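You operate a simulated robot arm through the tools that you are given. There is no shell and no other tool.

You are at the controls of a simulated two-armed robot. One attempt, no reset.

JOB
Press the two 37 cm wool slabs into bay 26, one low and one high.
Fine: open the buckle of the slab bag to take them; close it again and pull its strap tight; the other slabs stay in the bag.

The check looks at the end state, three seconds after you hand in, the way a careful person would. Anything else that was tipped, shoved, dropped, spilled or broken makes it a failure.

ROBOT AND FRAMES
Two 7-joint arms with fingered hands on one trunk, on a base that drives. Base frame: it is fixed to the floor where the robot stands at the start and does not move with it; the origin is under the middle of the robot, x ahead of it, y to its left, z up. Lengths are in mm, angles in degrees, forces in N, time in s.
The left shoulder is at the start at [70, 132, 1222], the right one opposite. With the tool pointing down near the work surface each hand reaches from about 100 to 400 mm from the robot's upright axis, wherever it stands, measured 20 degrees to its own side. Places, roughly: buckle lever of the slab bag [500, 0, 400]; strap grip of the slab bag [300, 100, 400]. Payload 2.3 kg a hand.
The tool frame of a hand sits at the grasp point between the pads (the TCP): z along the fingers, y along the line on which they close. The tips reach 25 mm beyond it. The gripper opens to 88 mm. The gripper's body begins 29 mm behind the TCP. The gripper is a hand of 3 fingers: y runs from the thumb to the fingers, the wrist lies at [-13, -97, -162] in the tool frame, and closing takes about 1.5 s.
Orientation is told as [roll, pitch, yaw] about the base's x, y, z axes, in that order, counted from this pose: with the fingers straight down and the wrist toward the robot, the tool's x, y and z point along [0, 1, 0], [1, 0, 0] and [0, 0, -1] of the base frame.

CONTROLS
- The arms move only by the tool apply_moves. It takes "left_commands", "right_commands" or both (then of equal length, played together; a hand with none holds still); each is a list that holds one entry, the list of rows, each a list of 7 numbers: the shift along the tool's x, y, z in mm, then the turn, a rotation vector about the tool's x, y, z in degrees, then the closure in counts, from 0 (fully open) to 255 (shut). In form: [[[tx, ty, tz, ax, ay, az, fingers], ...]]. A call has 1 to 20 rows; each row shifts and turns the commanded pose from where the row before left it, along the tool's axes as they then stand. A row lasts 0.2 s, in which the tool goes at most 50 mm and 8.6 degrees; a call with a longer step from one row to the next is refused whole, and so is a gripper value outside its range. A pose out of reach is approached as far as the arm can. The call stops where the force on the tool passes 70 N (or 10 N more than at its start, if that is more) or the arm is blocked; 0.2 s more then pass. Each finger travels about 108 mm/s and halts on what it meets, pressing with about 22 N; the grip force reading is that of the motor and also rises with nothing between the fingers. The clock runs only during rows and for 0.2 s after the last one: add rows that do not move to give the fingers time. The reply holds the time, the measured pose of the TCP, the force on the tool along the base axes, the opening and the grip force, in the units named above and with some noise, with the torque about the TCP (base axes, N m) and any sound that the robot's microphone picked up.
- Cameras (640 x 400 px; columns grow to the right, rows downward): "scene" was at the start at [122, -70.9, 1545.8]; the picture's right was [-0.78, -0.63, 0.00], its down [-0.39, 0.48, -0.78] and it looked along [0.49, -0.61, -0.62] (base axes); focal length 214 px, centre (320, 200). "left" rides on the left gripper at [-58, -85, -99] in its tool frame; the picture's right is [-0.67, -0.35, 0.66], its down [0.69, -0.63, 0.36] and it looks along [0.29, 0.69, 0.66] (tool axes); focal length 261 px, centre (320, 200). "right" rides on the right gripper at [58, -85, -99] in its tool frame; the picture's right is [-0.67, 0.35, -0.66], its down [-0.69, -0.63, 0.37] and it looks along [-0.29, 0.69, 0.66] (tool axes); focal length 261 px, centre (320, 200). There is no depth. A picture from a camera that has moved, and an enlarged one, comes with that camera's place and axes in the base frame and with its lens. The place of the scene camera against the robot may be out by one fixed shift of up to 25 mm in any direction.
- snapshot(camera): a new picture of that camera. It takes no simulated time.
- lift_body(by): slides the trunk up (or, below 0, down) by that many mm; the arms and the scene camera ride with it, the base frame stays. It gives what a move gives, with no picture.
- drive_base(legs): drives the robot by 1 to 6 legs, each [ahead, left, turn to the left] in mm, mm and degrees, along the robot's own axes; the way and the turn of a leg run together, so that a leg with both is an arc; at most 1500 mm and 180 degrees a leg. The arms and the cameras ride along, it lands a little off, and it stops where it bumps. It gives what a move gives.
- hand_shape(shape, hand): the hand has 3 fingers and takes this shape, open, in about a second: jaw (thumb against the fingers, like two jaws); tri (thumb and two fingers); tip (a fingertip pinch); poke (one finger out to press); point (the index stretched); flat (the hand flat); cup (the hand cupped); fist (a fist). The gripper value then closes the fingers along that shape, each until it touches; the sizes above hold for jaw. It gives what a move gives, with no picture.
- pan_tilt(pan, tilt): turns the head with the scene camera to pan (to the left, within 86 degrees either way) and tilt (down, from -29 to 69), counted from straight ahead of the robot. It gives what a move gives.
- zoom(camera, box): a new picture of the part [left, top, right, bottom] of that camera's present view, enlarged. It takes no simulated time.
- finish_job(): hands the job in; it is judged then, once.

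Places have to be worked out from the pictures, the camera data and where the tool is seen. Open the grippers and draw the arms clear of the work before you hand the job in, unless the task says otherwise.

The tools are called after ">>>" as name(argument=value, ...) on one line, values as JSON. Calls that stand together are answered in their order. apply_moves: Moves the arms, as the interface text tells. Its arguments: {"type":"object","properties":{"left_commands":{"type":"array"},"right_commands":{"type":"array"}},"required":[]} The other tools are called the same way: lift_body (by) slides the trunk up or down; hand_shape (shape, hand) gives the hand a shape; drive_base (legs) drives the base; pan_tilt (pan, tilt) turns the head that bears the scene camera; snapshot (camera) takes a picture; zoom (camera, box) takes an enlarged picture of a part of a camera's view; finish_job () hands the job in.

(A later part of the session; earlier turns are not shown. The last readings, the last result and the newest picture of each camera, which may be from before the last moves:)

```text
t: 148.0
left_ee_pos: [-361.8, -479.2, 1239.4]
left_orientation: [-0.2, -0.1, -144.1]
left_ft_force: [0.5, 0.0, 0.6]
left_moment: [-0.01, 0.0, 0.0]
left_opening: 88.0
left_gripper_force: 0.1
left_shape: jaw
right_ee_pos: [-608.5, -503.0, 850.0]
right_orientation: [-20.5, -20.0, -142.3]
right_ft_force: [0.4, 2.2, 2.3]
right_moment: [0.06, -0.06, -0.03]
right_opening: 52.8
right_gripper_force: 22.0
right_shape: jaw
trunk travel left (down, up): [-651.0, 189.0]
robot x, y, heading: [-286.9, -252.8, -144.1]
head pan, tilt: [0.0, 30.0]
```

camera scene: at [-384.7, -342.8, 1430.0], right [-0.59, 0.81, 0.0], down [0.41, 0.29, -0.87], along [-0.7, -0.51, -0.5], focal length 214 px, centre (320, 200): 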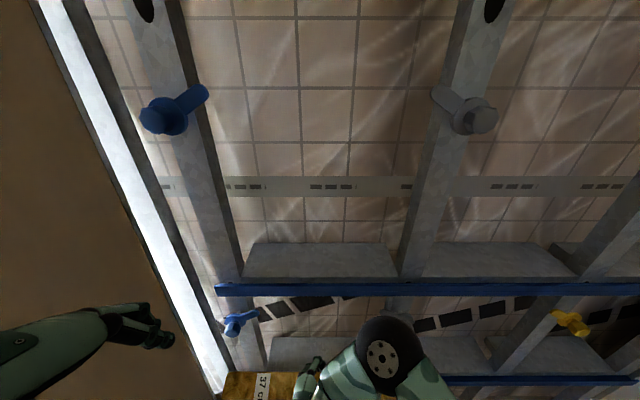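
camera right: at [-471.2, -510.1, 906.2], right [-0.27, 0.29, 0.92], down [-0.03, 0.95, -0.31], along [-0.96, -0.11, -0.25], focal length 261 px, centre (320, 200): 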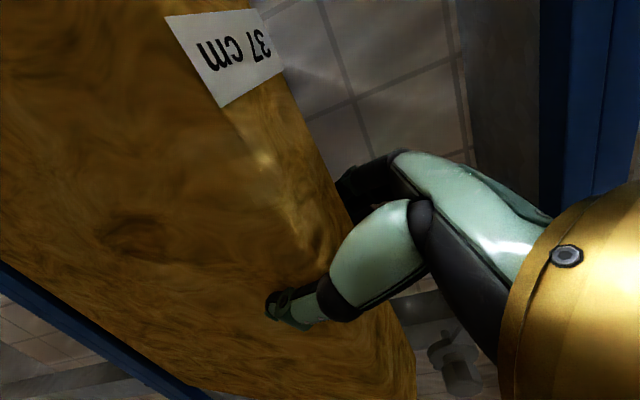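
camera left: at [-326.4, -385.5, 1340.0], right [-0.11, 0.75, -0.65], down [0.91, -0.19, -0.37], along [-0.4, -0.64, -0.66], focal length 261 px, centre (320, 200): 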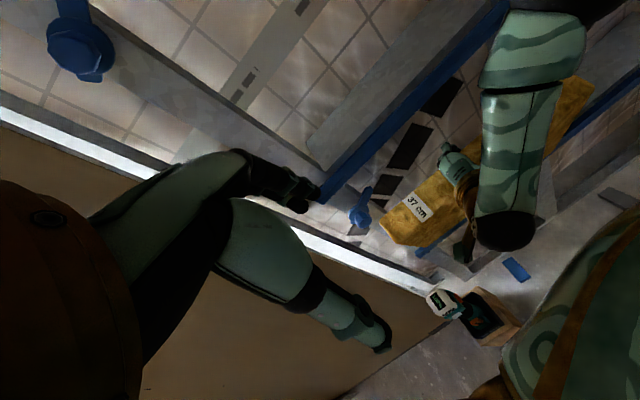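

Contact at z=850: the shelf plate is at about z 562 and the bar is a lip in front of it, so the slab's bottom now sits behind the lip. I swing the top in about the bottom edge, from 20° to 13° first.

>>> apply_moves(right_commands=[[[0.8, 18.2, 2.1, 3.29, 0, -1.2, 255], [0.8, 18.2, 2.1, 3.29, 0, -1.2, 255], [0, 0, 0, 0, 0, 0, 255]]])

>>> snapshot(camera="right")

>>> zoom(camera="left", box=[360, 30, 640, 290])

```text
t: 148.8
left_ee_pos: [-362.8, -481.2, 1239.2]
left_orientation: [-0.1, 0.0, -144.1]
left_ft_force: [-0.7, 0.0, 0.5]
left_moment: [-0.02, -0.02, -0.01]
left_opening: 87.9
left_gripper_force: 0.0
left_shape: jaw
right_ee_pos: [-638.5, -525.8, 856.2]
right_orientation: [-20.6, -12.9, -142.5]
right_ft_force: [0.0, 1.1, -3.4]
right_moment: [0.14, -0.26, -0.07]
right_opening: 53.0
right_gripper_force: 21.9
right_shape: jaw
trunk travel left (down, up): [-651.0, 189.0]
robot x, y, heading: [-289.2, -256.7, -144.2]
head pan, tilt: [0.0, 30.0]
```

```text
taken
camera right: at [-505.0, -536.1, 908.0], right [-0.36, 0.22, 0.91], down [0.0, 0.97, -0.24], along [-0.93, -0.09, -0.35], focal length 261 px, centre (320, 200)
```

right: 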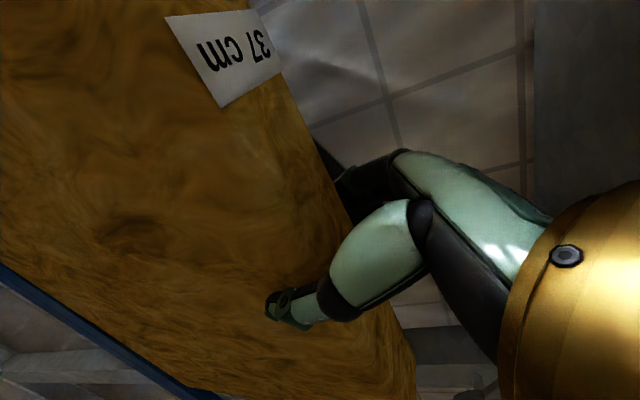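

```text
1.54 times, centred on (500, 160) of left
camera zoom: at [-326.8, -385.7, 1339.9], right [-0.11, 0.75, -0.65], down [0.91, -0.19, -0.37], along [-0.4, -0.64, -0.66], focal length 401 px, centre (43, 262)
```

zoom: 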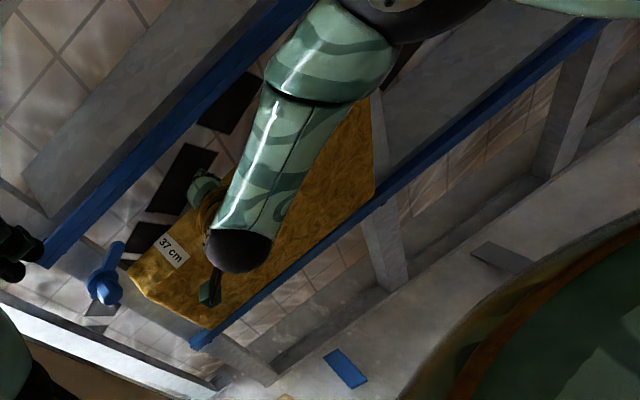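

The bar now runs in front of the slab's bottom edge along its whole length, forces are small. I complete the swing to about 6°.

>>> apply_moves(right_commands=[[[0.8, 18.2, 2.1, 3.29, 0, -1.2, 255], [0.8, 16, 1.9, 3.29, 0, -1.2, 255], [0, 0, 0, 0, 0, 0, 255]]])

>>> snapshot(camera="right")

>>> zoom(camera="left", box=[360, 30, 640, 290])

>>> zoom(camera="scene", box=[200, 260, 480, 400])

```text
t: 149.6
left_ee_pos: [-362.9, -480.8, 1239.3]
left_orientation: [-0.1, -0.1, -144.1]
left_ft_force: [-0.6, -0.1, -0.3]
left_moment: [-0.01, -0.02, -0.01]
left_opening: 87.8
left_gripper_force: 0.1
left_shape: jaw
right_ee_pos: [-665.1, -545.8, 859.1]
right_orientation: [-20.6, -5.9, -142.5]
right_ft_force: [-0.3, 1.4, -2.8]
right_moment: [0.16, -0.2, -0.07]
right_opening: 52.9
right_gripper_force: 22.0
right_shape: jaw
trunk travel left (down, up): [-651.0, 189.0]
robot x, y, heading: [-284.8, -260.2, -144.0]
head pan, tilt: [0.0, 30.0]
```

```text
taken
camera right: at [-538.3, -561.6, 922.6], right [-0.45, 0.16, 0.88], down [0.02, 0.99, -0.17], along [-0.89, -0.06, -0.44], focal length 261 px, centre (320, 200)
```

right: 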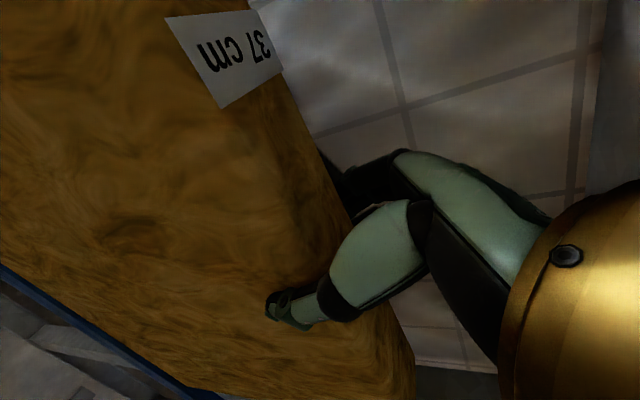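

```text
1.54 times, centred on (500, 160) of left
camera zoom: at [-327.3, -385.3, 1340.0], right [-0.11, 0.75, -0.65], down [0.91, -0.19, -0.37], along [-0.4, -0.64, -0.66], focal length 401 px, centre (43, 262)
```

zoom: 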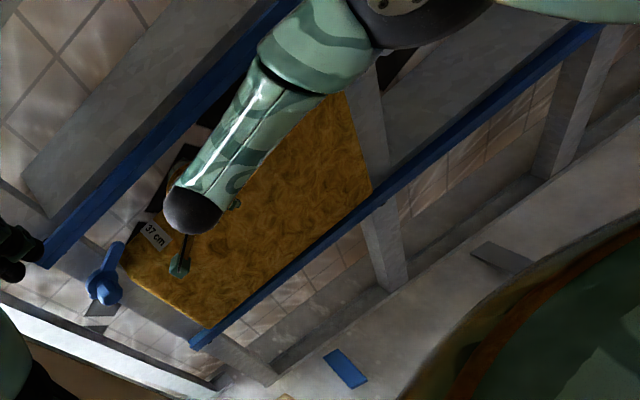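

```text
2.29 times, centred on (340, 330) of scene
camera zoom: at [-386.0, -342.5, 1429.9], right [-0.59, 0.81, 0.0], down [0.41, 0.29, -0.87], along [-0.7, -0.51, -0.5], focal length 490 px, centre (274, -97)
```

zoom: 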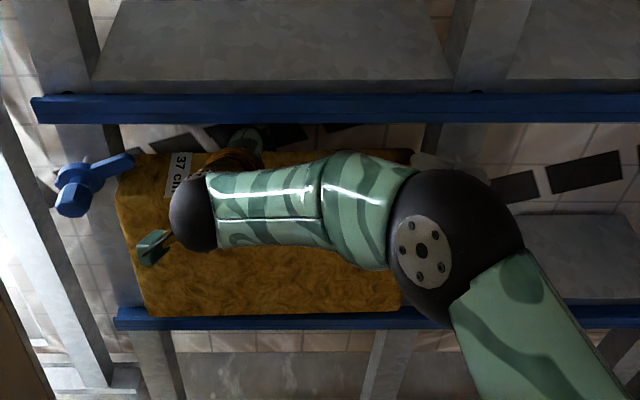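

The slab now stands on the shelf behind the lip, within 6° of upright. I open the hand, then roll the fingers forward-up 25° (clear of the upper bar) so they can lift out over the slab's top edge.

>>> apply_moves(right_commands=[[[0, 0, 0, 0, 0, 0, 150], [0, 0, 0, 0, 0, 0, 60], [0, 0, 0, 0, 0, 0, 0], [0, 0, 0, 0, 0, 0, 0], [0, 0, 0, 0, 0, 0, 0]]])

>>> snapshot(camera="right")

>>> zoom(camera="left", box=[360, 30, 640, 290])

```text
t: 150.8
left_ee_pos: [-362.3, -481.5, 1239.7]
left_orientation: [-0.2, 0.0, -144.1]
left_ft_force: [0.0, -0.6, -0.2]
left_moment: [-0.02, -0.03, 0.01]
left_opening: 87.7
left_gripper_force: 0.1
left_shape: jaw
right_ee_pos: [-664.3, -547.3, 859.0]
right_orientation: [-20.5, -6.0, -142.5]
right_ft_force: [0.6, 0.6, -0.8]
right_moment: [-0.01, 0.0, -0.05]
right_opening: 87.7
right_gripper_force: 0.0
right_shape: jaw
trunk travel left (down, up): [-651.0, 189.0]
robot x, y, heading: [-290.7, -257.1, -144.2]
head pan, tilt: [0.0, 30.0]
```

```text
taken
camera right: at [-537.1, -561.7, 922.6], right [-0.45, 0.16, 0.88], down [0.02, 0.99, -0.17], along [-0.89, -0.06, -0.44], focal length 261 px, centre (320, 200)
```

right: 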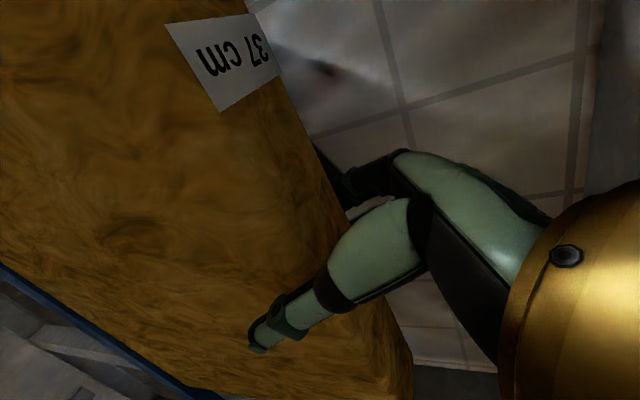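

```text
1.54 times, centred on (500, 160) of left
camera zoom: at [-326.2, -385.4, 1340.0], right [-0.11, 0.75, -0.65], down [0.91, -0.19, -0.37], along [-0.4, -0.64, -0.66], focal length 401 px, centre (43, 262)
```

zoom: 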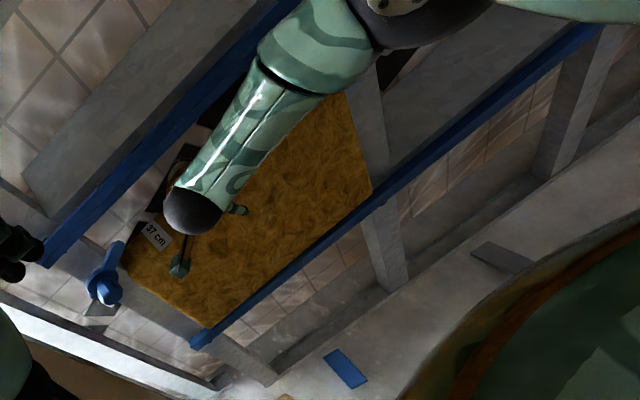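

Released and the slab stands by itself. Now I roll the hand 25° and lift.

>>> apply_moves(right_commands=[[[0, 0, 0, -7.83, 0, 2.85, 0], [0, 0, 0, -7.83, 0, 2.85, 0], [0, 0, 0, -7.83, 0, 2.85, 0], [0, 0, 0, 0, 0, 0, 0]]])

>>> snapshot(camera="right")

>>> zoom(camera="left", box=[360, 30, 640, 290])

>>> zoom(camera="scene", box=[200, 260, 480, 400])

```text
t: 151.8
left_ee_pos: [-363.2, -481.3, 1238.5]
left_orientation: [-0.2, -0.1, -144.1]
left_ft_force: [-0.4, -0.5, 0.9]
left_moment: [0.01, 0.0, -0.03]
left_opening: 87.6
left_gripper_force: 0.0
left_shape: jaw
right_ee_pos: [-664.1, -546.9, 858.9]
right_orientation: [-20.5, -31.1, -142.2]
right_ft_force: [0.4, 0.3, -0.2]
right_moment: [-0.01, 0.01, 0.02]
right_opening: 88.1
right_gripper_force: 0.0
right_shape: jaw
trunk travel left (down, up): [-651.0, 189.0]
robot x, y, heading: [-286.4, -255.6, -144.1]
head pan, tilt: [0.0, 30.0]
```

```text
taken
camera right: at [-522.4, -549.3, 877.5], right [-0.13, 0.4, 0.91], down [-0.09, 0.91, -0.41], along [-0.99, -0.13, -0.09], focal length 261 px, centre (320, 200)
```

right: 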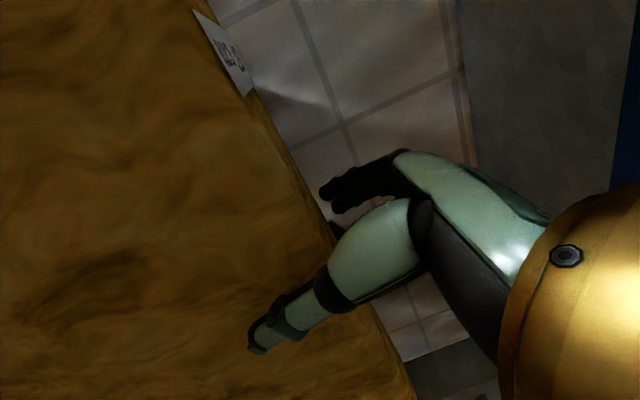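

```text
1.54 times, centred on (500, 160) of left
camera zoom: at [-326.1, -385.4, 1340.0], right [-0.11, 0.75, -0.65], down [0.91, -0.19, -0.37], along [-0.4, -0.64, -0.66], focal length 401 px, centre (43, 262)
```

zoom: 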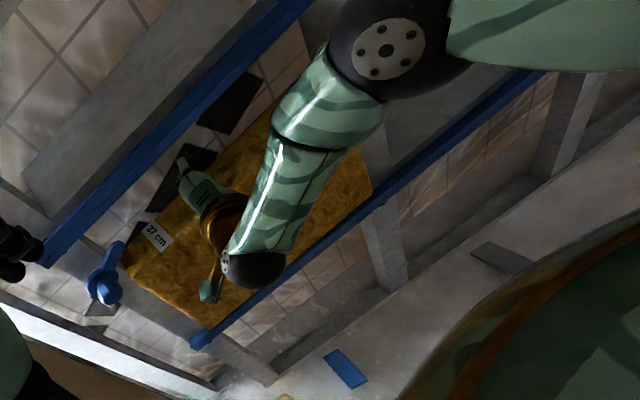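

```text
2.29 times, centred on (340, 330) of scene
camera zoom: at [-384.8, -342.6, 1430.0], right [-0.59, 0.81, 0.0], down [0.41, 0.29, -0.87], along [-0.7, -0.51, -0.5], focal length 490 px, centre (274, -97)
```

zoom: 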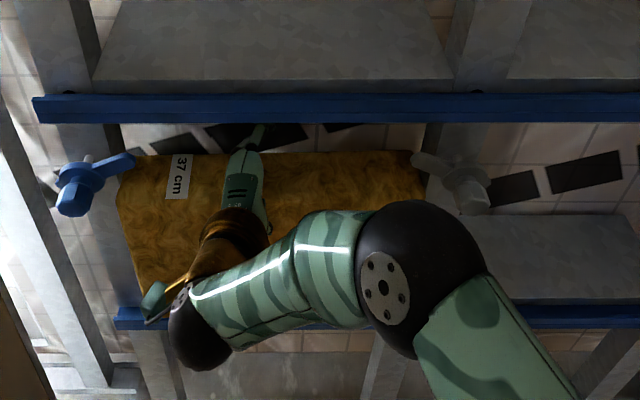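

Slab 1 sits squarely between the studs behind the lip. I raise the hand 26 mm to clear its top and withdraw backward.

>>> apply_moves(right_commands=[[[-3.8, 6.7, -10.5, 0, 0, 0, 0], [-3.8, 6.7, -10.5, 0, 0, 0, 0], [0, 0, 0, 0, 0, 0, 0]]])

>>> snapshot(camera="right")

```text
t: 152.6
left_ee_pos: [-363.1, -481.6, 1239.0]
left_orientation: [-0.1, 0.0, -144.0]
left_ft_force: [0.7, -0.1, 0.6]
left_moment: [0.01, -0.01, -0.01]
left_opening: 87.6
left_gripper_force: 0.1
left_shape: jaw
right_ee_pos: [-664.4, -547.2, 885.2]
right_orientation: [-20.5, -30.9, -142.2]
right_ft_force: [0.3, -0.7, -0.2]
right_moment: [0.03, 0.02, -0.02]
right_opening: 87.9
right_gripper_force: 0.1
right_shape: jaw
trunk travel left (down, up): [-651.0, 189.0]
robot x, y, heading: [-290.1, -254.1, -144.1]
head pan, tilt: [0.0, 30.0]
```

```text
taken
camera right: at [-522.1, -550.0, 903.6], right [-0.13, 0.4, 0.91], down [-0.09, 0.91, -0.41], along [-0.99, -0.13, -0.09], focal length 261 px, centre (320, 200)
```

right: 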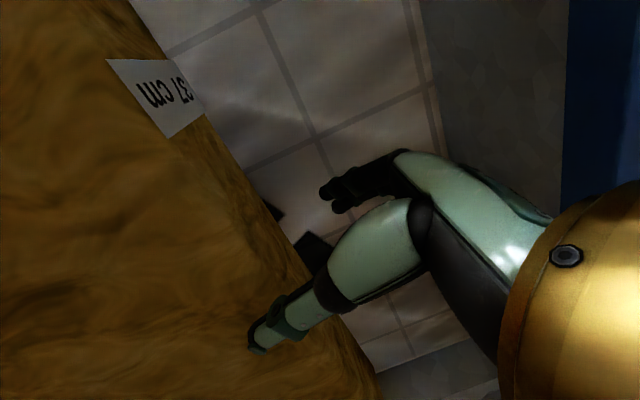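

Fingers look clear above the top. I raise 10 mm more and withdraw 135 mm.

>>> apply_moves(right_commands=[[[-2.9, 5.2, -8.1, 0, 0, 0, 0], [-3.5, -17.1, -9.7, 0, 0, 0, 0], [-3.5, -17.1, -9.7, 0, 0, 0, 0], [-3.5, -17.1, -9.7, 0, 0, 0, 0], [-3.5, -17.1, -9.7, 0, 0, 0, 0], [-7, -34.3, -19.4, 0, 0, 0, 0], [-7, -34.3, -19.4, 0, 0, 0, 0]]])

>>> snapshot(camera="scene")

>>> zoom(camera="left", box=[340, 30, 640, 290])

>>> snapshot(camera="right")

```text
t: 154.2
left_ee_pos: [-361.7, -480.7, 1240.0]
left_orientation: [-0.1, 0.1, -144.1]
left_ft_force: [-0.4, 0.1, 0.4]
left_moment: [0.0, -0.01, -0.01]
left_opening: 87.7
left_gripper_force: 0.1
left_shape: jaw
right_ee_pos: [-553.3, -451.6, 899.4]
right_orientation: [-20.4, -30.9, -142.2]
right_ft_force: [0.4, 0.6, 0.3]
right_moment: [-0.02, -0.01, 0.0]
right_opening: 87.7
right_gripper_force: 0.1
right_shape: jaw
right hand out of reach, approached as far as the arm can: row 7
trunk travel left (down, up): [-651.0, 189.0]
robot x, y, heading: [-288.5, -253.1, -144.4]
head pan, tilt: [0.0, 30.0]
```

```text
taken
camera scene: at [-384.8, -342.1, 1430.0], right [-0.59, 0.81, 0.0], down [0.41, 0.29, -0.87], along [-0.7, -0.51, -0.5], focal length 214 px, centre (320, 200)
```

scene: 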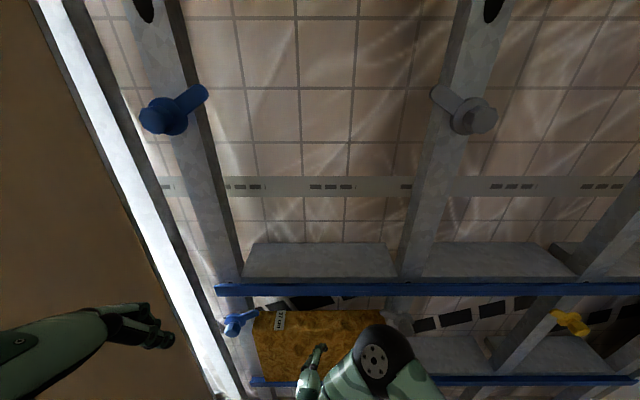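

```text
1.54 times, centred on (490, 160) of left
camera zoom: at [-326.1, -384.9, 1340.1], right [-0.11, 0.75, -0.65], down [0.91, -0.19, -0.37], along [-0.4, -0.64, -0.66], focal length 401 px, centre (58, 262)
```

zoom: 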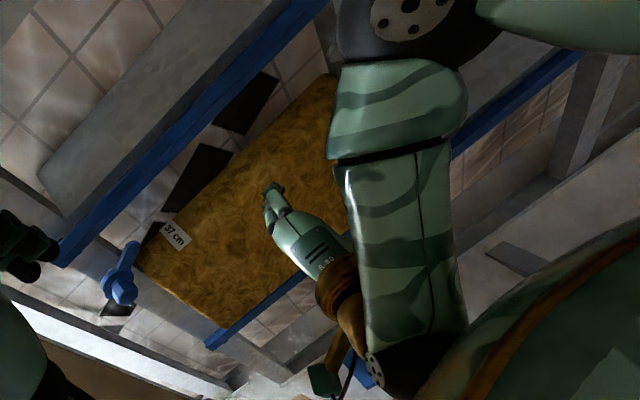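

```text
taken
camera right: at [-412.6, -454.2, 917.8], right [-0.14, 0.4, 0.91], down [-0.09, 0.91, -0.41], along [-0.99, -0.13, -0.09], focal length 261 px, centre (320, 200)
```

right: 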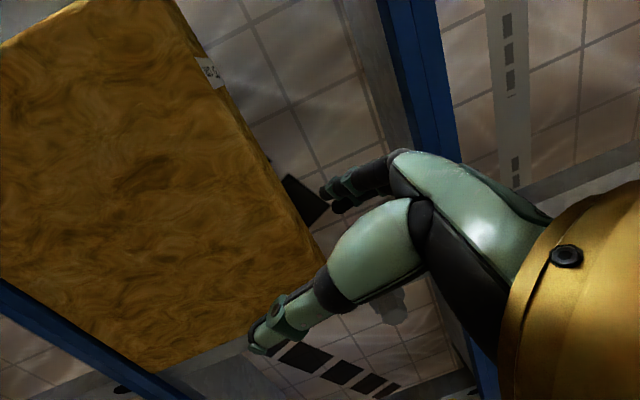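

Slab 1 stands upright in the low place, behind the lip and between the studs. Next slab 3: I drive back 200 mm, straighten the right hand, raise hands a bit, and turn round to the bag.

>>> drive_base(legs=[[-200, 0, 0]])

>>> apply_moves(right_commands=[[[0, 0, 0, 7.29, 0, -2.65, 0], [0, 0, 0, 7.29, 0, -2.65, 0], [0, 0, 0, 7.29, 0, -2.65, 0], [0, 0, 0, 7.29, 0, -2.65, 0], [0, 0, 0, 0, 6.8, 0, 0], [0, 0, 0, 0, 6.8, 0, 0], [0, 0, 0, 0, 6.8, 0, 0], [-20, 0, -40, 0, 0, 0, 0], [-20, 0, -40, 0, 0, 0, 0], [-20, 0, -40, 0, 0, 0, 0]]])

>>> pan_tilt(pan=0, tilt=35)

>>> zoom(camera="scene", box=[180, 180, 480, 400])

```text
t: 155.8
left_ee_pos: [-202.8, -365.8, 1240.3]
left_orientation: [-0.1, 0.1, -144.1]
left_ft_force: [0.1, 0.6, 0.0]
left_moment: [0.01, 0.0, 0.01]
left_opening: 88.0
left_gripper_force: 0.0
left_shape: jaw
right_ee_pos: [-394.4, -335.5, 898.9]
right_orientation: [-20.6, -30.8, -142.2]
right_ft_force: [-0.2, -0.2, 0.0]
right_moment: [0.02, -0.01, 0.01]
right_opening: 88.0
right_gripper_force: 0.0
right_shape: jaw
trunk travel left (down, up): [-651.0, 189.0]
robot x, y, heading: [-126.3, -138.1, -144.1]
head pan, tilt: [0.0, 30.0]
```

```text
t: 158.0
left_ee_pos: [-202.9, -364.1, 1240.1]
left_orientation: [-0.1, 0.0, -144.1]
left_ft_force: [-0.2, 0.7, 0.0]
left_moment: [-0.03, -0.04, 0.0]
left_opening: 87.5
left_gripper_force: 0.0
left_shape: jaw
right_ee_pos: [-430.4, -286.9, 1019.5]
right_orientation: [0.0, 0.2, -142.5]
right_ft_force: [-0.7, 0.5, -0.6]
right_moment: [0.0, 0.01, -0.01]
right_opening: 88.0
right_gripper_force: 0.0
right_shape: jaw
trunk travel left (down, up): [-651.0, 189.0]
robot x, y, heading: [-126.7, -137.4, -144.3]
head pan, tilt: [0.0, 30.0]
```

```text
t: 158.7
left_ee_pos: [-200.9, -364.2, 1239.2]
left_orientation: [-0.1, 0.0, -144.2]
left_ft_force: [0.1, 0.1, -0.2]
left_moment: [-0.01, -0.03, -0.01]
left_opening: 88.0
left_gripper_force: 0.1
left_shape: jaw
right_ee_pos: [-431.0, -288.1, 1018.3]
right_orientation: [-0.1, 0.3, -142.5]
right_ft_force: [-0.5, -0.5, -0.2]
right_moment: [-0.01, -0.01, -0.01]
right_opening: 87.7
right_gripper_force: 0.1
right_shape: jaw
trunk travel left (down, up): [-651.0, 189.0]
robot x, y, heading: [-125.6, -140.2, -144.1]
head pan, tilt: [0.0, 35.0]
```

```text
1.82 times, centred on (330, 290) of scene
camera zoom: at [-222.1, -224.6, 1422.2], right [-0.58, 0.81, 0.0], down [0.47, 0.34, -0.82], along [-0.66, -0.48, -0.57], focal length 390 px, centre (302, 36)
```

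zoom: 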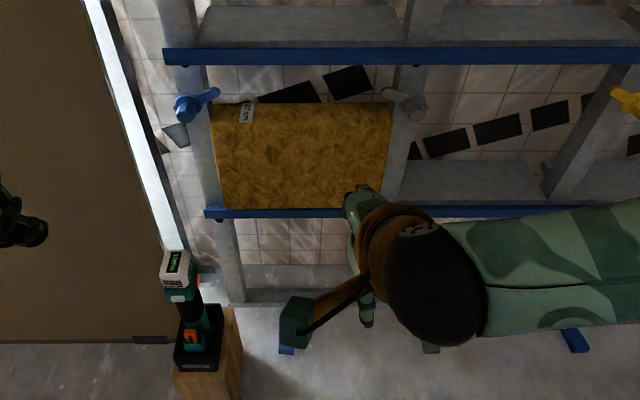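

Seen from here slab 1 sits neatly in bay 26 low, under the clips and behind the bar. I move the right hand out to the right, then turn round and drive to the bag stance for the left hand.

>>> apply_moves(right_commands=[[[-40, 0, -10, 0, 0, 0, 0], [-40, 0, -10, 0, 0, 0, 0], [-40, 0, -10, 0, 0, 0, 0], [-40, 0, -10, 0, 0, 0, 0], [-40, 0, -10, 0, 0, 0, 0]]])

>>> drive_base(legs=[[0, 0, 90], [0, 0, 90]])

>>> drive_base(legs=[[0, -207, 0], [290, 0, 0]])

>>> pan_tilt(pan=0, tilt=50)

>>> snapshot(camera="scene")

>>> snapshot(camera="left")

>>> snapshot(camera="right")

```text
t: 159.9
left_ee_pos: [-202.8, -363.1, 1239.4]
left_orientation: [0.1, 0.0, -144.0]
left_ft_force: [0.0, -0.6, -0.2]
left_moment: [-0.01, 0.03, -0.01]
left_opening: 87.7
left_gripper_force: 0.1
left_shape: jaw
right_ee_pos: [-554.3, -128.5, 1067.8]
right_orientation: [0.0, 0.2, -142.5]
right_ft_force: [1.2, 0.4, -0.1]
right_moment: [-0.03, 0.03, 0.01]
right_opening: 87.9
right_gripper_force: 0.1
right_shape: jaw
trunk travel left (down, up): [-651.0, 189.0]
robot x, y, heading: [-126.7, -141.8, -144.1]
head pan, tilt: [0.0, 35.0]
```

```text
t: 167.9
left_ee_pos: [-55.3, 86.3, 1240.2]
left_orientation: [-0.1, 0.0, 36.6]
left_ft_force: [0.2, 0.1, -1.0]
left_moment: [0.0, 0.01, -0.01]
left_opening: 87.8
left_gripper_force: 0.1
left_shape: jaw
right_ee_pos: [298.6, -145.1, 1068.8]
right_orientation: [-0.1, 0.2, 38.2]
right_ft_force: [0.5, 1.0, 0.5]
right_moment: [0.01, 0.01, 0.0]
right_opening: 88.0
right_gripper_force: 0.0
right_shape: jaw
trunk travel left (down, up): [-651.0, 189.0]
robot x, y, heading: [-128.0, -138.5, 36.7]
head pan, tilt: [0.0, 35.0]
```

```text
t: 171.2
left_ee_pos: [296.4, 93.0, 1240.1]
left_orientation: [-0.1, -0.1, 36.7]
left_ft_force: [0.4, -0.2, 0.0]
left_moment: [0.02, 0.0, 0.01]
left_opening: 87.6
left_gripper_force: 0.1
left_shape: jaw
right_ee_pos: [650.2, -136.9, 1069.7]
right_orientation: [-0.1, 0.1, 38.2]
right_ft_force: [-0.6, 1.0, -0.4]
right_moment: [0.04, 0.03, 0.0]
right_opening: 88.0
right_gripper_force: 0.2
right_shape: jaw
trunk travel left (down, up): [-651.0, 189.0]
robot x, y, heading: [220.3, -131.9, 36.8]
head pan, tilt: [0.0, 35.0]
```

```text
t: 171.9
left_ee_pos: [297.8, 94.8, 1238.5]
left_orientation: [-0.1, 0.1, 36.7]
left_ft_force: [0.4, -0.7, 0.4]
left_moment: [-0.02, 0.0, 0.05]
left_opening: 87.4
left_gripper_force: 0.1
left_shape: jaw
right_ee_pos: [654.3, -136.6, 1069.8]
right_orientation: [-0.2, 0.2, 38.2]
right_ft_force: [0.1, 0.4, 0.7]
right_moment: [0.01, 0.0, 0.0]
right_opening: 88.3
right_gripper_force: 0.0
right_shape: jaw
trunk travel left (down, up): [-651.0, 189.0]
robot x, y, heading: [228.0, -132.9, 36.5]
head pan, tilt: [0.0, 50.0]
```

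```text
taken
camera scene: at [346.3, -60.0, 1400.5], right [0.6, -0.8, 0.0], down [-0.61, -0.46, -0.64], along [0.52, 0.38, -0.77], focal length 214 px, centre (320, 200)
```

scene: 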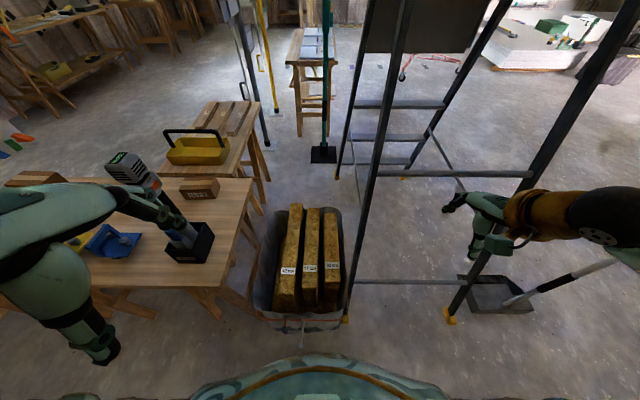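

```text
taken
camera left: at [265.3, -4.1, 1340.0], right [0.12, -0.75, -0.65], down [-0.91, 0.17, -0.37], along [0.39, 0.64, -0.66], focal length 261 px, centre (320, 200)
```

left: 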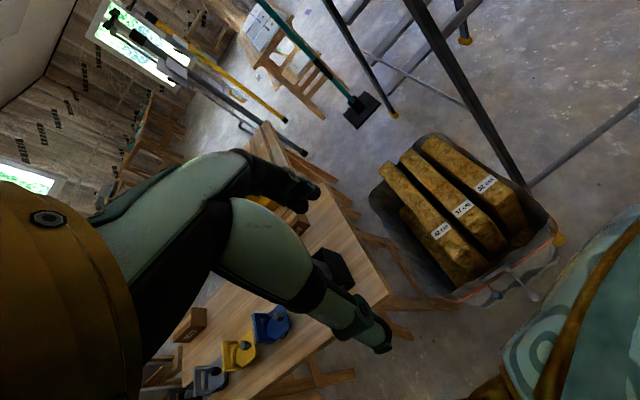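

```text
taken
camera right: at [550.0, -142.7, 1167.7], right [0.69, -0.31, 0.66], down [-0.07, -0.93, -0.36], along [0.72, 0.2, -0.66], focal length 261 px, centre (320, 200)
```

right: 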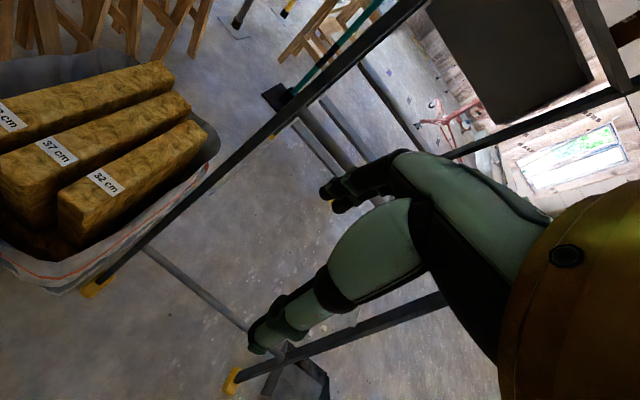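

The bag and its three slabs are as expected; the robot stands at forward 100, left −240. I lower the trunk 250 mm, bring the left hand inward and turn it to −92°.

>>> lift_body(by=-250)

>>> apply_moves(left_commands=[[[-33, 20, 0, 0, 0, 0, 0], [-33, 20, 0, 0, 0, 0, 0], [-33, 20, 0, 0, 0, 0, 0], [0, 0, 0, 0, 0, 8.34, 0], [0, 0, 0, 0, 0, 8.34, 0], [0, 0, 0, 0, 0, 8.34, 0], [0, 0, 0, 0, 0, 8.34, 0], [0, 0, 0, 0, 0, 8.34, 0], [0, 0, 0, 0, 0, 8.34, 0], [0, 0, 0, 0, 0, 8.34, 0], [0, 0, 0, 0, 0, 8.34, 0], [0, 0, 0, 0, 0, 8.34, 0], [0, 0, 0, 0, 0, 8.34, 0], [0, 0, 0, 0, 0, 8.34, 0], [0, 0, 0, 0, 0, 0, 0]]])

>>> snapshot(camera="scene")

>>> snapshot(camera="left")

```text
t: 174.5
left_ee_pos: [298.1, 94.0, 989.3]
left_orientation: [0.0, 0.1, 36.7]
left_ft_force: [0.5, -0.6, 0.2]
left_moment: [0.02, 0.02, 0.0]
left_opening: 87.7
left_gripper_force: 0.0
left_shape: jaw
right_ee_pos: [651.5, -135.9, 818.8]
right_orientation: [-0.1, 0.2, 38.3]
right_ft_force: [0.1, -0.3, -0.8]
right_moment: [0.0, -0.01, -0.02]
right_opening: 87.8
right_gripper_force: 0.1
right_shape: jaw
trunk travel left (down, up): [-401.0, 439.0]
robot x, y, heading: [226.9, -128.7, 36.6]
head pan, tilt: [0.0, 50.0]
```

```text
t: 177.7
left_ee_pos: [404.3, 51.1, 990.1]
left_orientation: [-0.1, -0.1, -55.0]
left_ft_force: [0.4, 0.2, 0.6]
left_moment: [-0.02, 0.02, 0.0]
left_opening: 87.7
left_gripper_force: 0.0
left_shape: jaw
right_ee_pos: [652.4, -135.5, 818.0]
right_orientation: [-0.1, 0.2, 38.3]
right_ft_force: [0.4, 0.6, 0.3]
right_moment: [0.0, 0.02, 0.02]
right_opening: 87.7
right_gripper_force: 0.1
right_shape: jaw
trunk travel left (down, up): [-401.0, 439.0]
robot x, y, heading: [226.3, -131.4, 36.8]
head pan, tilt: [0.0, 50.0]
```

```text
taken
camera scene: at [345.7, -60.3, 1150.5], right [0.6, -0.8, 0.0], down [-0.61, -0.46, -0.64], along [0.52, 0.38, -0.77], focal length 214 px, centre (320, 200)
```

scene: 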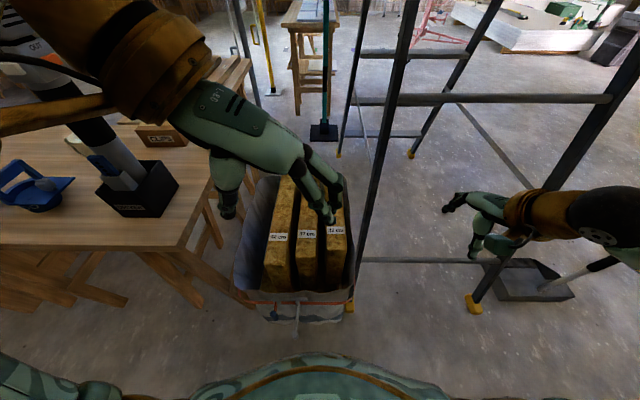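

```text
taken
camera left: at [309.4, 86.0, 1090.0], right [-0.75, -0.1, -0.66], down [0.2, 0.91, -0.37], along [0.63, -0.41, -0.66], focal length 261 px, centre (320, 200)
```

left: 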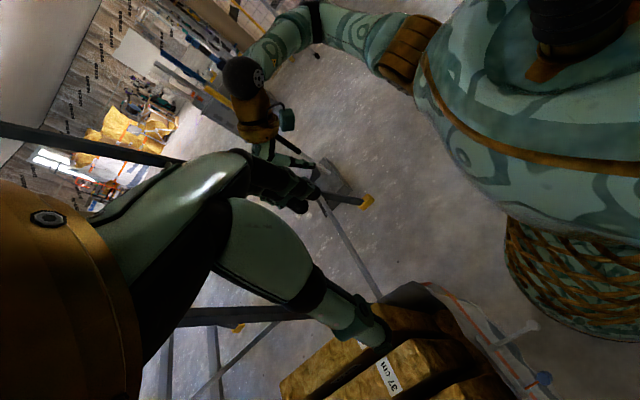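

I reach forward and down over slab 3 to about forward 585, z 720.

>>> apply_moves(left_commands=[[[29, 0, 34, 0, 0, 0, 0], [29, 0, 34, 0, 0, 0, 0], [29, 0, 34, 0, 0, 0, 30], [29, 0, 34, 0, 0, 0, 46], [29, 0, 34, 0, 0, 0, 46], [29, 0, 34, 0, 0, 0, 46], [29, 0, 34, 0, 0, 0, 46], [27, 0, 32, 0, 0, 0, 46], [0, 0, 0, 0, 0, 0, 46]]])

>>> drive_base(legs=[[28, 0, 0]])

>>> snapshot(camera="left")

>>> snapshot(camera="scene")

```text
t: 179.7
left_ee_pos: [594.4, 180.6, 720.0]
left_orientation: [-0.1, -0.1, -55.0]
left_ft_force: [0.5, -0.6, -0.7]
left_moment: [0.0, 0.03, -0.01]
left_opening: 72.4
left_gripper_force: 0.0
left_shape: jaw
right_ee_pos: [652.4, -136.1, 818.6]
right_orientation: [-0.1, 0.1, 38.4]
right_ft_force: [0.3, -0.7, 0.4]
right_moment: [0.03, -0.03, -0.01]
right_opening: 88.1
right_gripper_force: 0.0
right_shape: jaw
trunk travel left (down, up): [-401.0, 439.0]
robot x, y, heading: [226.7, -130.6, 36.6]
head pan, tilt: [0.0, 50.0]
```

```text
t: 180.5
left_ee_pos: [615.0, 198.4, 720.4]
left_orientation: [0.0, -0.1, -54.9]
left_ft_force: [0.0, -0.5, 0.2]
left_moment: [0.04, -0.01, -0.02]
left_opening: 72.5
left_gripper_force: 0.1
left_shape: jaw
right_ee_pos: [674.5, -120.1, 818.9]
right_orientation: [-0.1, 0.1, 38.3]
right_ft_force: [-0.4, -0.8, -0.5]
right_moment: [0.02, 0.0, 0.0]
right_opening: 87.9
right_gripper_force: 0.0
right_shape: jaw
trunk travel left (down, up): [-401.0, 439.0]
robot x, y, heading: [248.3, -116.1, 36.4]
head pan, tilt: [0.0, 50.0]
```

```text
taken
camera left: at [521.0, 233.6, 820.6], right [-0.75, -0.1, -0.66], down [0.2, 0.91, -0.37], along [0.63, -0.41, -0.66], focal length 261 px, centre (320, 200)
```

left: 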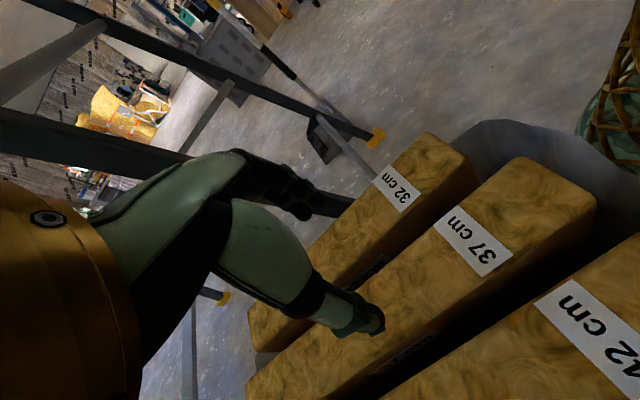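

```text
taken
camera scene: at [368.4, -43.5, 1150.4], right [0.6, -0.8, 0.0], down [-0.61, -0.46, -0.64], along [0.52, 0.38, -0.77], focal length 214 px, centre (320, 200)
```

scene: 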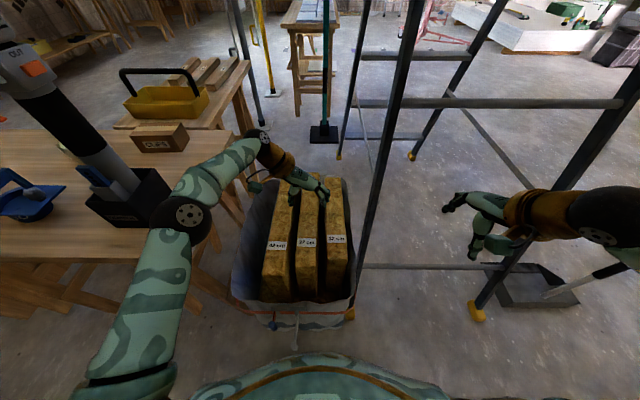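

I enlarge the left view to read slab 3's edges.

>>> zoom(camera="left", box=[240, 130, 600, 400])

```text
1.48 times, centred on (420, 265) of left
camera zoom: at [521.0, 233.6, 820.6], right [-0.75, -0.1, -0.66], down [0.2, 0.91, -0.37], along [0.63, -0.41, -0.66], focal length 386 px, centre (172, 104)
```

zoom: 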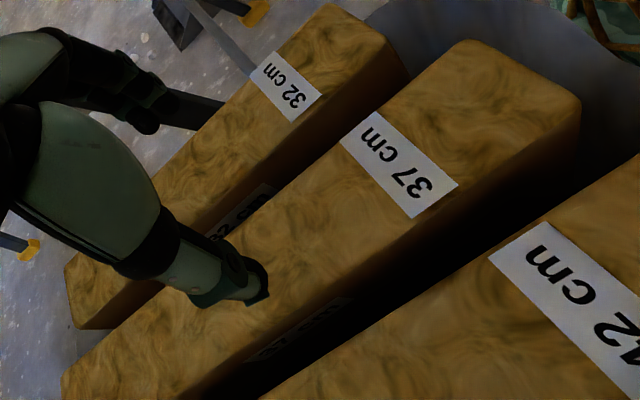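

TCP is centred on slab 3 across (−28…+27 mm) with about 30 mm gaps on both sides now. I tilt 20° forward and reach 54 mm on.

>>> apply_moves(left_commands=[[[0, 0, 0, 0, 6.67, 0, 36], [0, 0, 0, 0, 6.67, 0, 36], [0, 0, 0, 0, 6.66, 0, 36], [25.4, 0, 9.2, 0, 0, 0, 36], [25.4, 0, 9.2, 0, 0, 0, 36], [0, 0, 0, 0, 0, 0, 36]]])

>>> zoom(camera="left", box=[240, 130, 600, 400])

```text
t: 181.9
left_ee_pos: [661.0, 229.1, 719.4]
left_orientation: [20.0, -0.2, -55.0]
left_ft_force: [-0.5, 0.9, -0.3]
left_moment: [-0.02, 0.0, -0.01]
left_opening: 75.4
left_gripper_force: 0.1
left_shape: jaw
right_ee_pos: [674.1, -119.5, 819.1]
right_orientation: [-0.1, 0.2, 38.3]
right_ft_force: [0.5, -0.4, 0.6]
right_moment: [0.0, -0.02, 0.0]
right_opening: 88.0
right_gripper_force: 0.0
right_shape: jaw
trunk travel left (down, up): [-401.0, 439.0]
robot x, y, heading: [248.7, -113.6, 36.7]
head pan, tilt: [0.0, 50.0]
```

```text
1.48 times, centred on (420, 265) of left
camera zoom: at [540.3, 247.5, 794.4], right [-0.53, 0.05, -0.85], down [0.27, 0.96, -0.11], along [0.8, -0.29, -0.52], focal length 386 px, centre (172, 104)
```

zoom: 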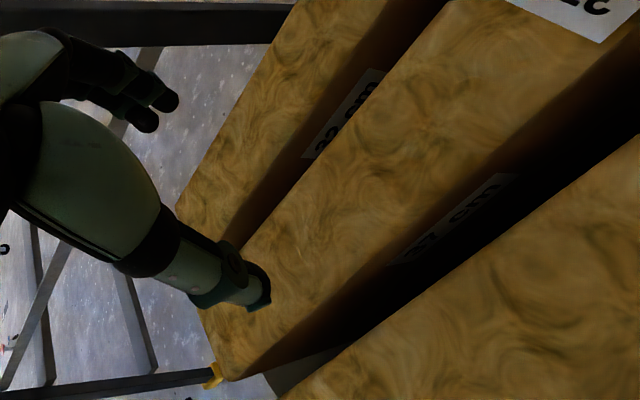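

Slab 3 lies −31…+24 mm across, so I shift 3 mm left while descending 97 mm.

>>> apply_moves(left_commands=[[[-11.1, -1, 30.4, 0, 0, 0, 36], [-11.1, -1, 30.4, 0, 0, 0, 36], [-11.1, -1, 30.4, 0, 0, 0, 36], [0, 0, 0, 0, 0, 0, 36]]])

>>> zoom(camera="left", box=[260, 150, 500, 380])

```text
t: 182.9
left_ee_pos: [657.7, 230.4, 622.7]
left_orientation: [20.0, -0.1, -55.0]
left_ft_force: [-0.6, -0.2, -0.5]
left_moment: [-0.02, -0.03, 0.02]
left_opening: 75.5
left_gripper_force: 0.1
left_shape: jaw
right_ee_pos: [674.7, -118.8, 818.0]
right_orientation: [-0.1, 0.1, 38.2]
right_ft_force: [-0.4, 0.0, 0.1]
right_moment: [-0.02, -0.01, 0.02]
right_opening: 87.9
right_gripper_force: 0.0
right_shape: jaw
trunk travel left (down, up): [-401.0, 439.0]
robot x, y, heading: [247.8, -114.6, 36.7]
head pan, tilt: [0.0, 50.0]
```

```text
1.74 times, centred on (380, 265) of left
camera zoom: at [538.2, 249.1, 697.1], right [-0.53, 0.05, -0.85], down [0.27, 0.96, -0.11], along [0.8, -0.29, -0.52], focal length 453 px, centre (216, 87)
```

zoom: 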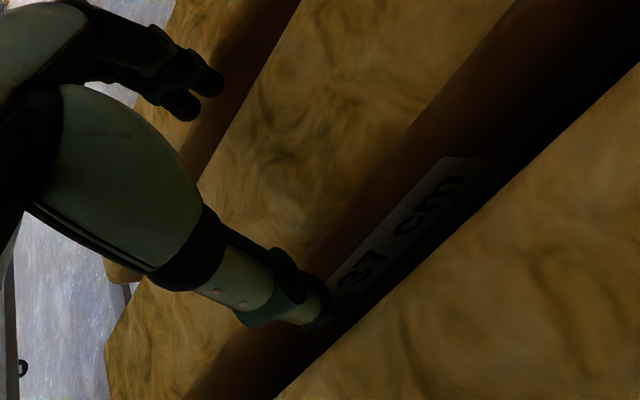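

Thumb and fingers are both over the dark gaps, no force. I descend the last 33 mm and close.

>>> apply_moves(left_commands=[[[-3.8, 0, 10.3, 0, 0, 0, 36], [-3.8, 0, 10.3, 0, 0, 0, 36], [-3.8, 0, 10.3, 0, 0, 0, 36], [0, 0, 0, 0, 0, 0, 36]]])

>>> zoom(camera="left", box=[260, 150, 500, 380])

```text
t: 183.9
left_ee_pos: [658.6, 230.9, 590.4]
left_orientation: [19.9, -0.2, -55.1]
left_ft_force: [0.8, 0.0, 0.0]
left_moment: [0.01, -0.03, 0.02]
left_opening: 75.4
left_gripper_force: 0.1
left_shape: jaw
right_ee_pos: [675.0, -120.2, 818.2]
right_orientation: [-0.1, 0.2, 38.3]
right_ft_force: [-0.9, 0.1, 0.2]
right_moment: [0.0, 0.03, -0.01]
right_opening: 88.0
right_gripper_force: 0.0
right_shape: jaw
trunk travel left (down, up): [-401.0, 439.0]
robot x, y, heading: [246.1, -114.9, 36.7]
head pan, tilt: [0.0, 50.0]
```

```text
1.74 times, centred on (380, 265) of left
camera zoom: at [538.6, 249.5, 664.6], right [-0.53, 0.05, -0.85], down [0.27, 0.96, -0.11], along [0.8, -0.29, -0.52], focal length 453 px, centre (216, 87)
```

zoom: 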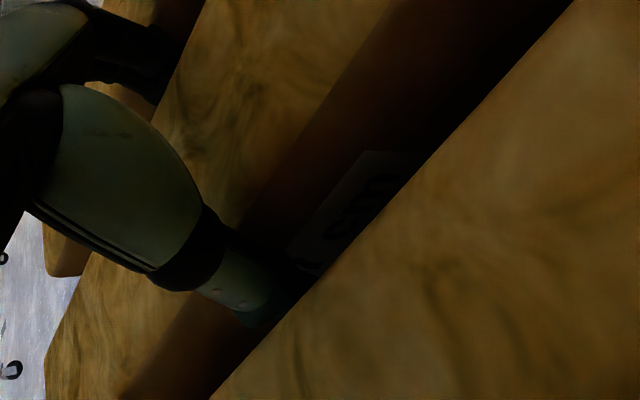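

Both sides are in the gaps with no force. I close the left hand on slab 3 and test-lift 40 mm.

>>> apply_moves(left_commands=[[[0, 0, 0, 0, 0, 0, 255], [0, 0, 0, 0, 0, 0, 255], [0, 0, 0, 0, 0, 0, 255], [0, 0, 0, 0, 0, 0, 255], [0, 0, 0, 0, 0, 0, 255], [0, 0, 0, 0, 0, 0, 255]]])

>>> lift_body(by=40)

>>> snapshot(camera="scene")

>>> snapshot(camera="left")

```text
t: 185.3
left_ee_pos: [659.7, 231.3, 590.4]
left_orientation: [20.0, -0.2, -55.0]
left_ft_force: [-0.9, 0.3, 0.3]
left_moment: [0.03, 0.01, -0.01]
left_opening: 53.9
left_gripper_force: 22.0
left_shape: jaw
right_ee_pos: [675.1, -119.4, 818.0]
right_orientation: [-0.1, 0.1, 38.3]
right_ft_force: [1.1, 0.4, 0.3]
right_moment: [0.02, 0.0, 0.0]
right_opening: 87.8
right_gripper_force: 0.1
right_shape: jaw
trunk travel left (down, up): [-401.0, 439.0]
robot x, y, heading: [248.0, -114.9, 36.6]
head pan, tilt: [0.0, 50.0]
```

```text
t: 186.2
left_ee_pos: [659.8, 232.1, 629.5]
left_orientation: [20.1, -0.2, -55.0]
left_ft_force: [-0.3, 1.3, -3.1]
left_moment: [-0.02, 0.01, 0.01]
left_opening: 54.1
left_gripper_force: 21.0
left_shape: jaw
right_ee_pos: [675.4, -118.8, 859.0]
right_orientation: [-0.1, 0.2, 38.3]
right_ft_force: [0.5, 0.9, -0.2]
right_moment: [-0.02, 0.0, -0.03]
right_opening: 87.8
right_gripper_force: 0.0
right_shape: jaw
trunk travel left (down, up): [-441.0, 399.0]
robot x, y, heading: [249.6, -117.9, 36.5]
head pan, tilt: [0.0, 50.0]
```

```text
taken
camera scene: at [369.0, -43.1, 1190.4], right [0.6, -0.8, 0.0], down [-0.62, -0.46, -0.64], along [0.52, 0.38, -0.77], focal length 214 px, centre (320, 200)
```

scene: 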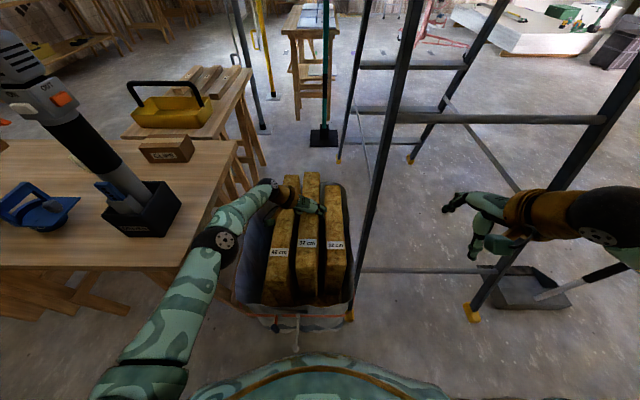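

```text
taken
camera left: at [539.0, 249.7, 704.5], right [-0.53, 0.05, -0.85], down [0.27, 0.96, -0.11], along [0.8, -0.29, -0.52], focal length 261 px, centre (320, 200)
```

left: 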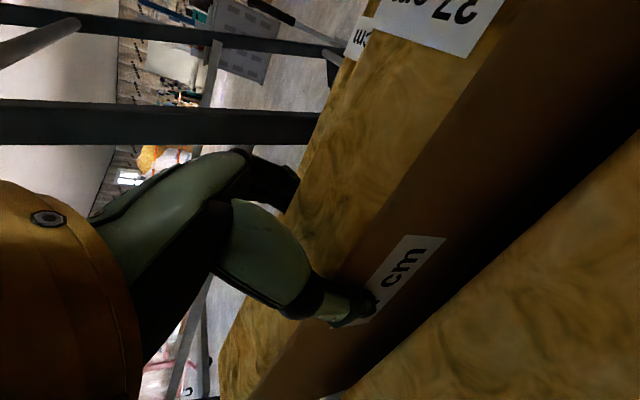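

Slab 3 lifts cleanly and the neighbours stay. I lift 300 mm more and back away 290 mm.

>>> lift_body(by=300)

>>> snapshot(camera="scene")

>>> drive_base(legs=[[-290, 0, 0]])

>>> snapshot(camera="left")

```text
t: 189.2
left_ee_pos: [659.8, 232.4, 929.9]
left_orientation: [20.0, 0.0, -55.0]
left_ft_force: [-0.4, -1.4, -2.6]
left_moment: [-0.04, 0.02, 0.05]
left_opening: 54.3
left_gripper_force: 21.5
left_shape: jaw
right_ee_pos: [675.1, -118.1, 1158.0]
right_orientation: [-0.1, 0.3, 38.2]
right_ft_force: [0.9, -0.7, -0.1]
right_moment: [-0.02, -0.04, -0.01]
right_opening: 87.8
right_gripper_force: 0.0
right_shape: jaw
trunk travel left (down, up): [-741.0, 99.0]
robot x, y, heading: [245.9, -112.9, 36.5]
head pan, tilt: [0.0, 50.0]
```

```text
taken
camera scene: at [369.0, -43.1, 1490.3], right [0.6, -0.8, 0.0], down [-0.62, -0.46, -0.64], along [0.52, 0.38, -0.77], focal length 214 px, centre (320, 200)
```

scene: 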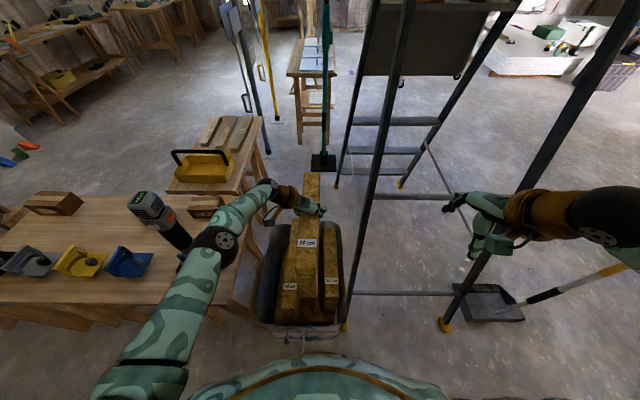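

```text
t: 191.2
left_ee_pos: [428.5, 59.9, 929.1]
left_orientation: [19.9, -0.1, -54.9]
left_ft_force: [-0.7, 0.7, -2.0]
left_moment: [-0.01, -0.02, 0.01]
left_opening: 54.2
left_gripper_force: 21.6
left_shape: jaw
right_ee_pos: [444.6, -290.1, 1157.9]
right_orientation: [-0.2, 0.3, 38.3]
right_ft_force: [0.5, 0.1, 0.6]
right_moment: [0.0, -0.04, -0.02]
right_opening: 87.8
right_gripper_force: 0.0
right_shape: jaw
trunk travel left (down, up): [-741.0, 99.0]
robot x, y, heading: [22.8, -287.7, 36.5]
head pan, tilt: [0.0, 50.0]
```

```text
taken
camera left: at [308.9, 78.5, 1003.8], right [-0.53, 0.05, -0.85], down [0.27, 0.96, -0.11], along [0.8, -0.29, -0.52], focal length 261 px, centre (320, 200)
```

left: 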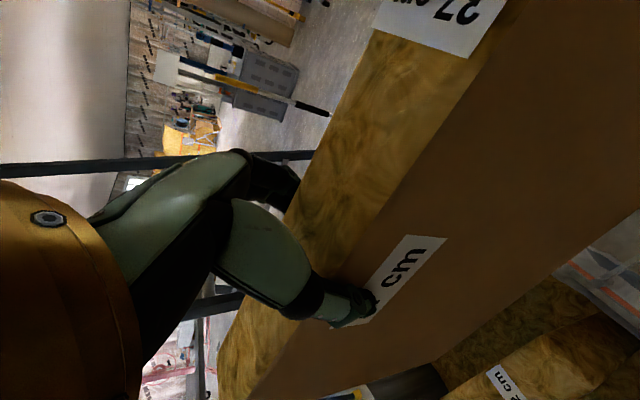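

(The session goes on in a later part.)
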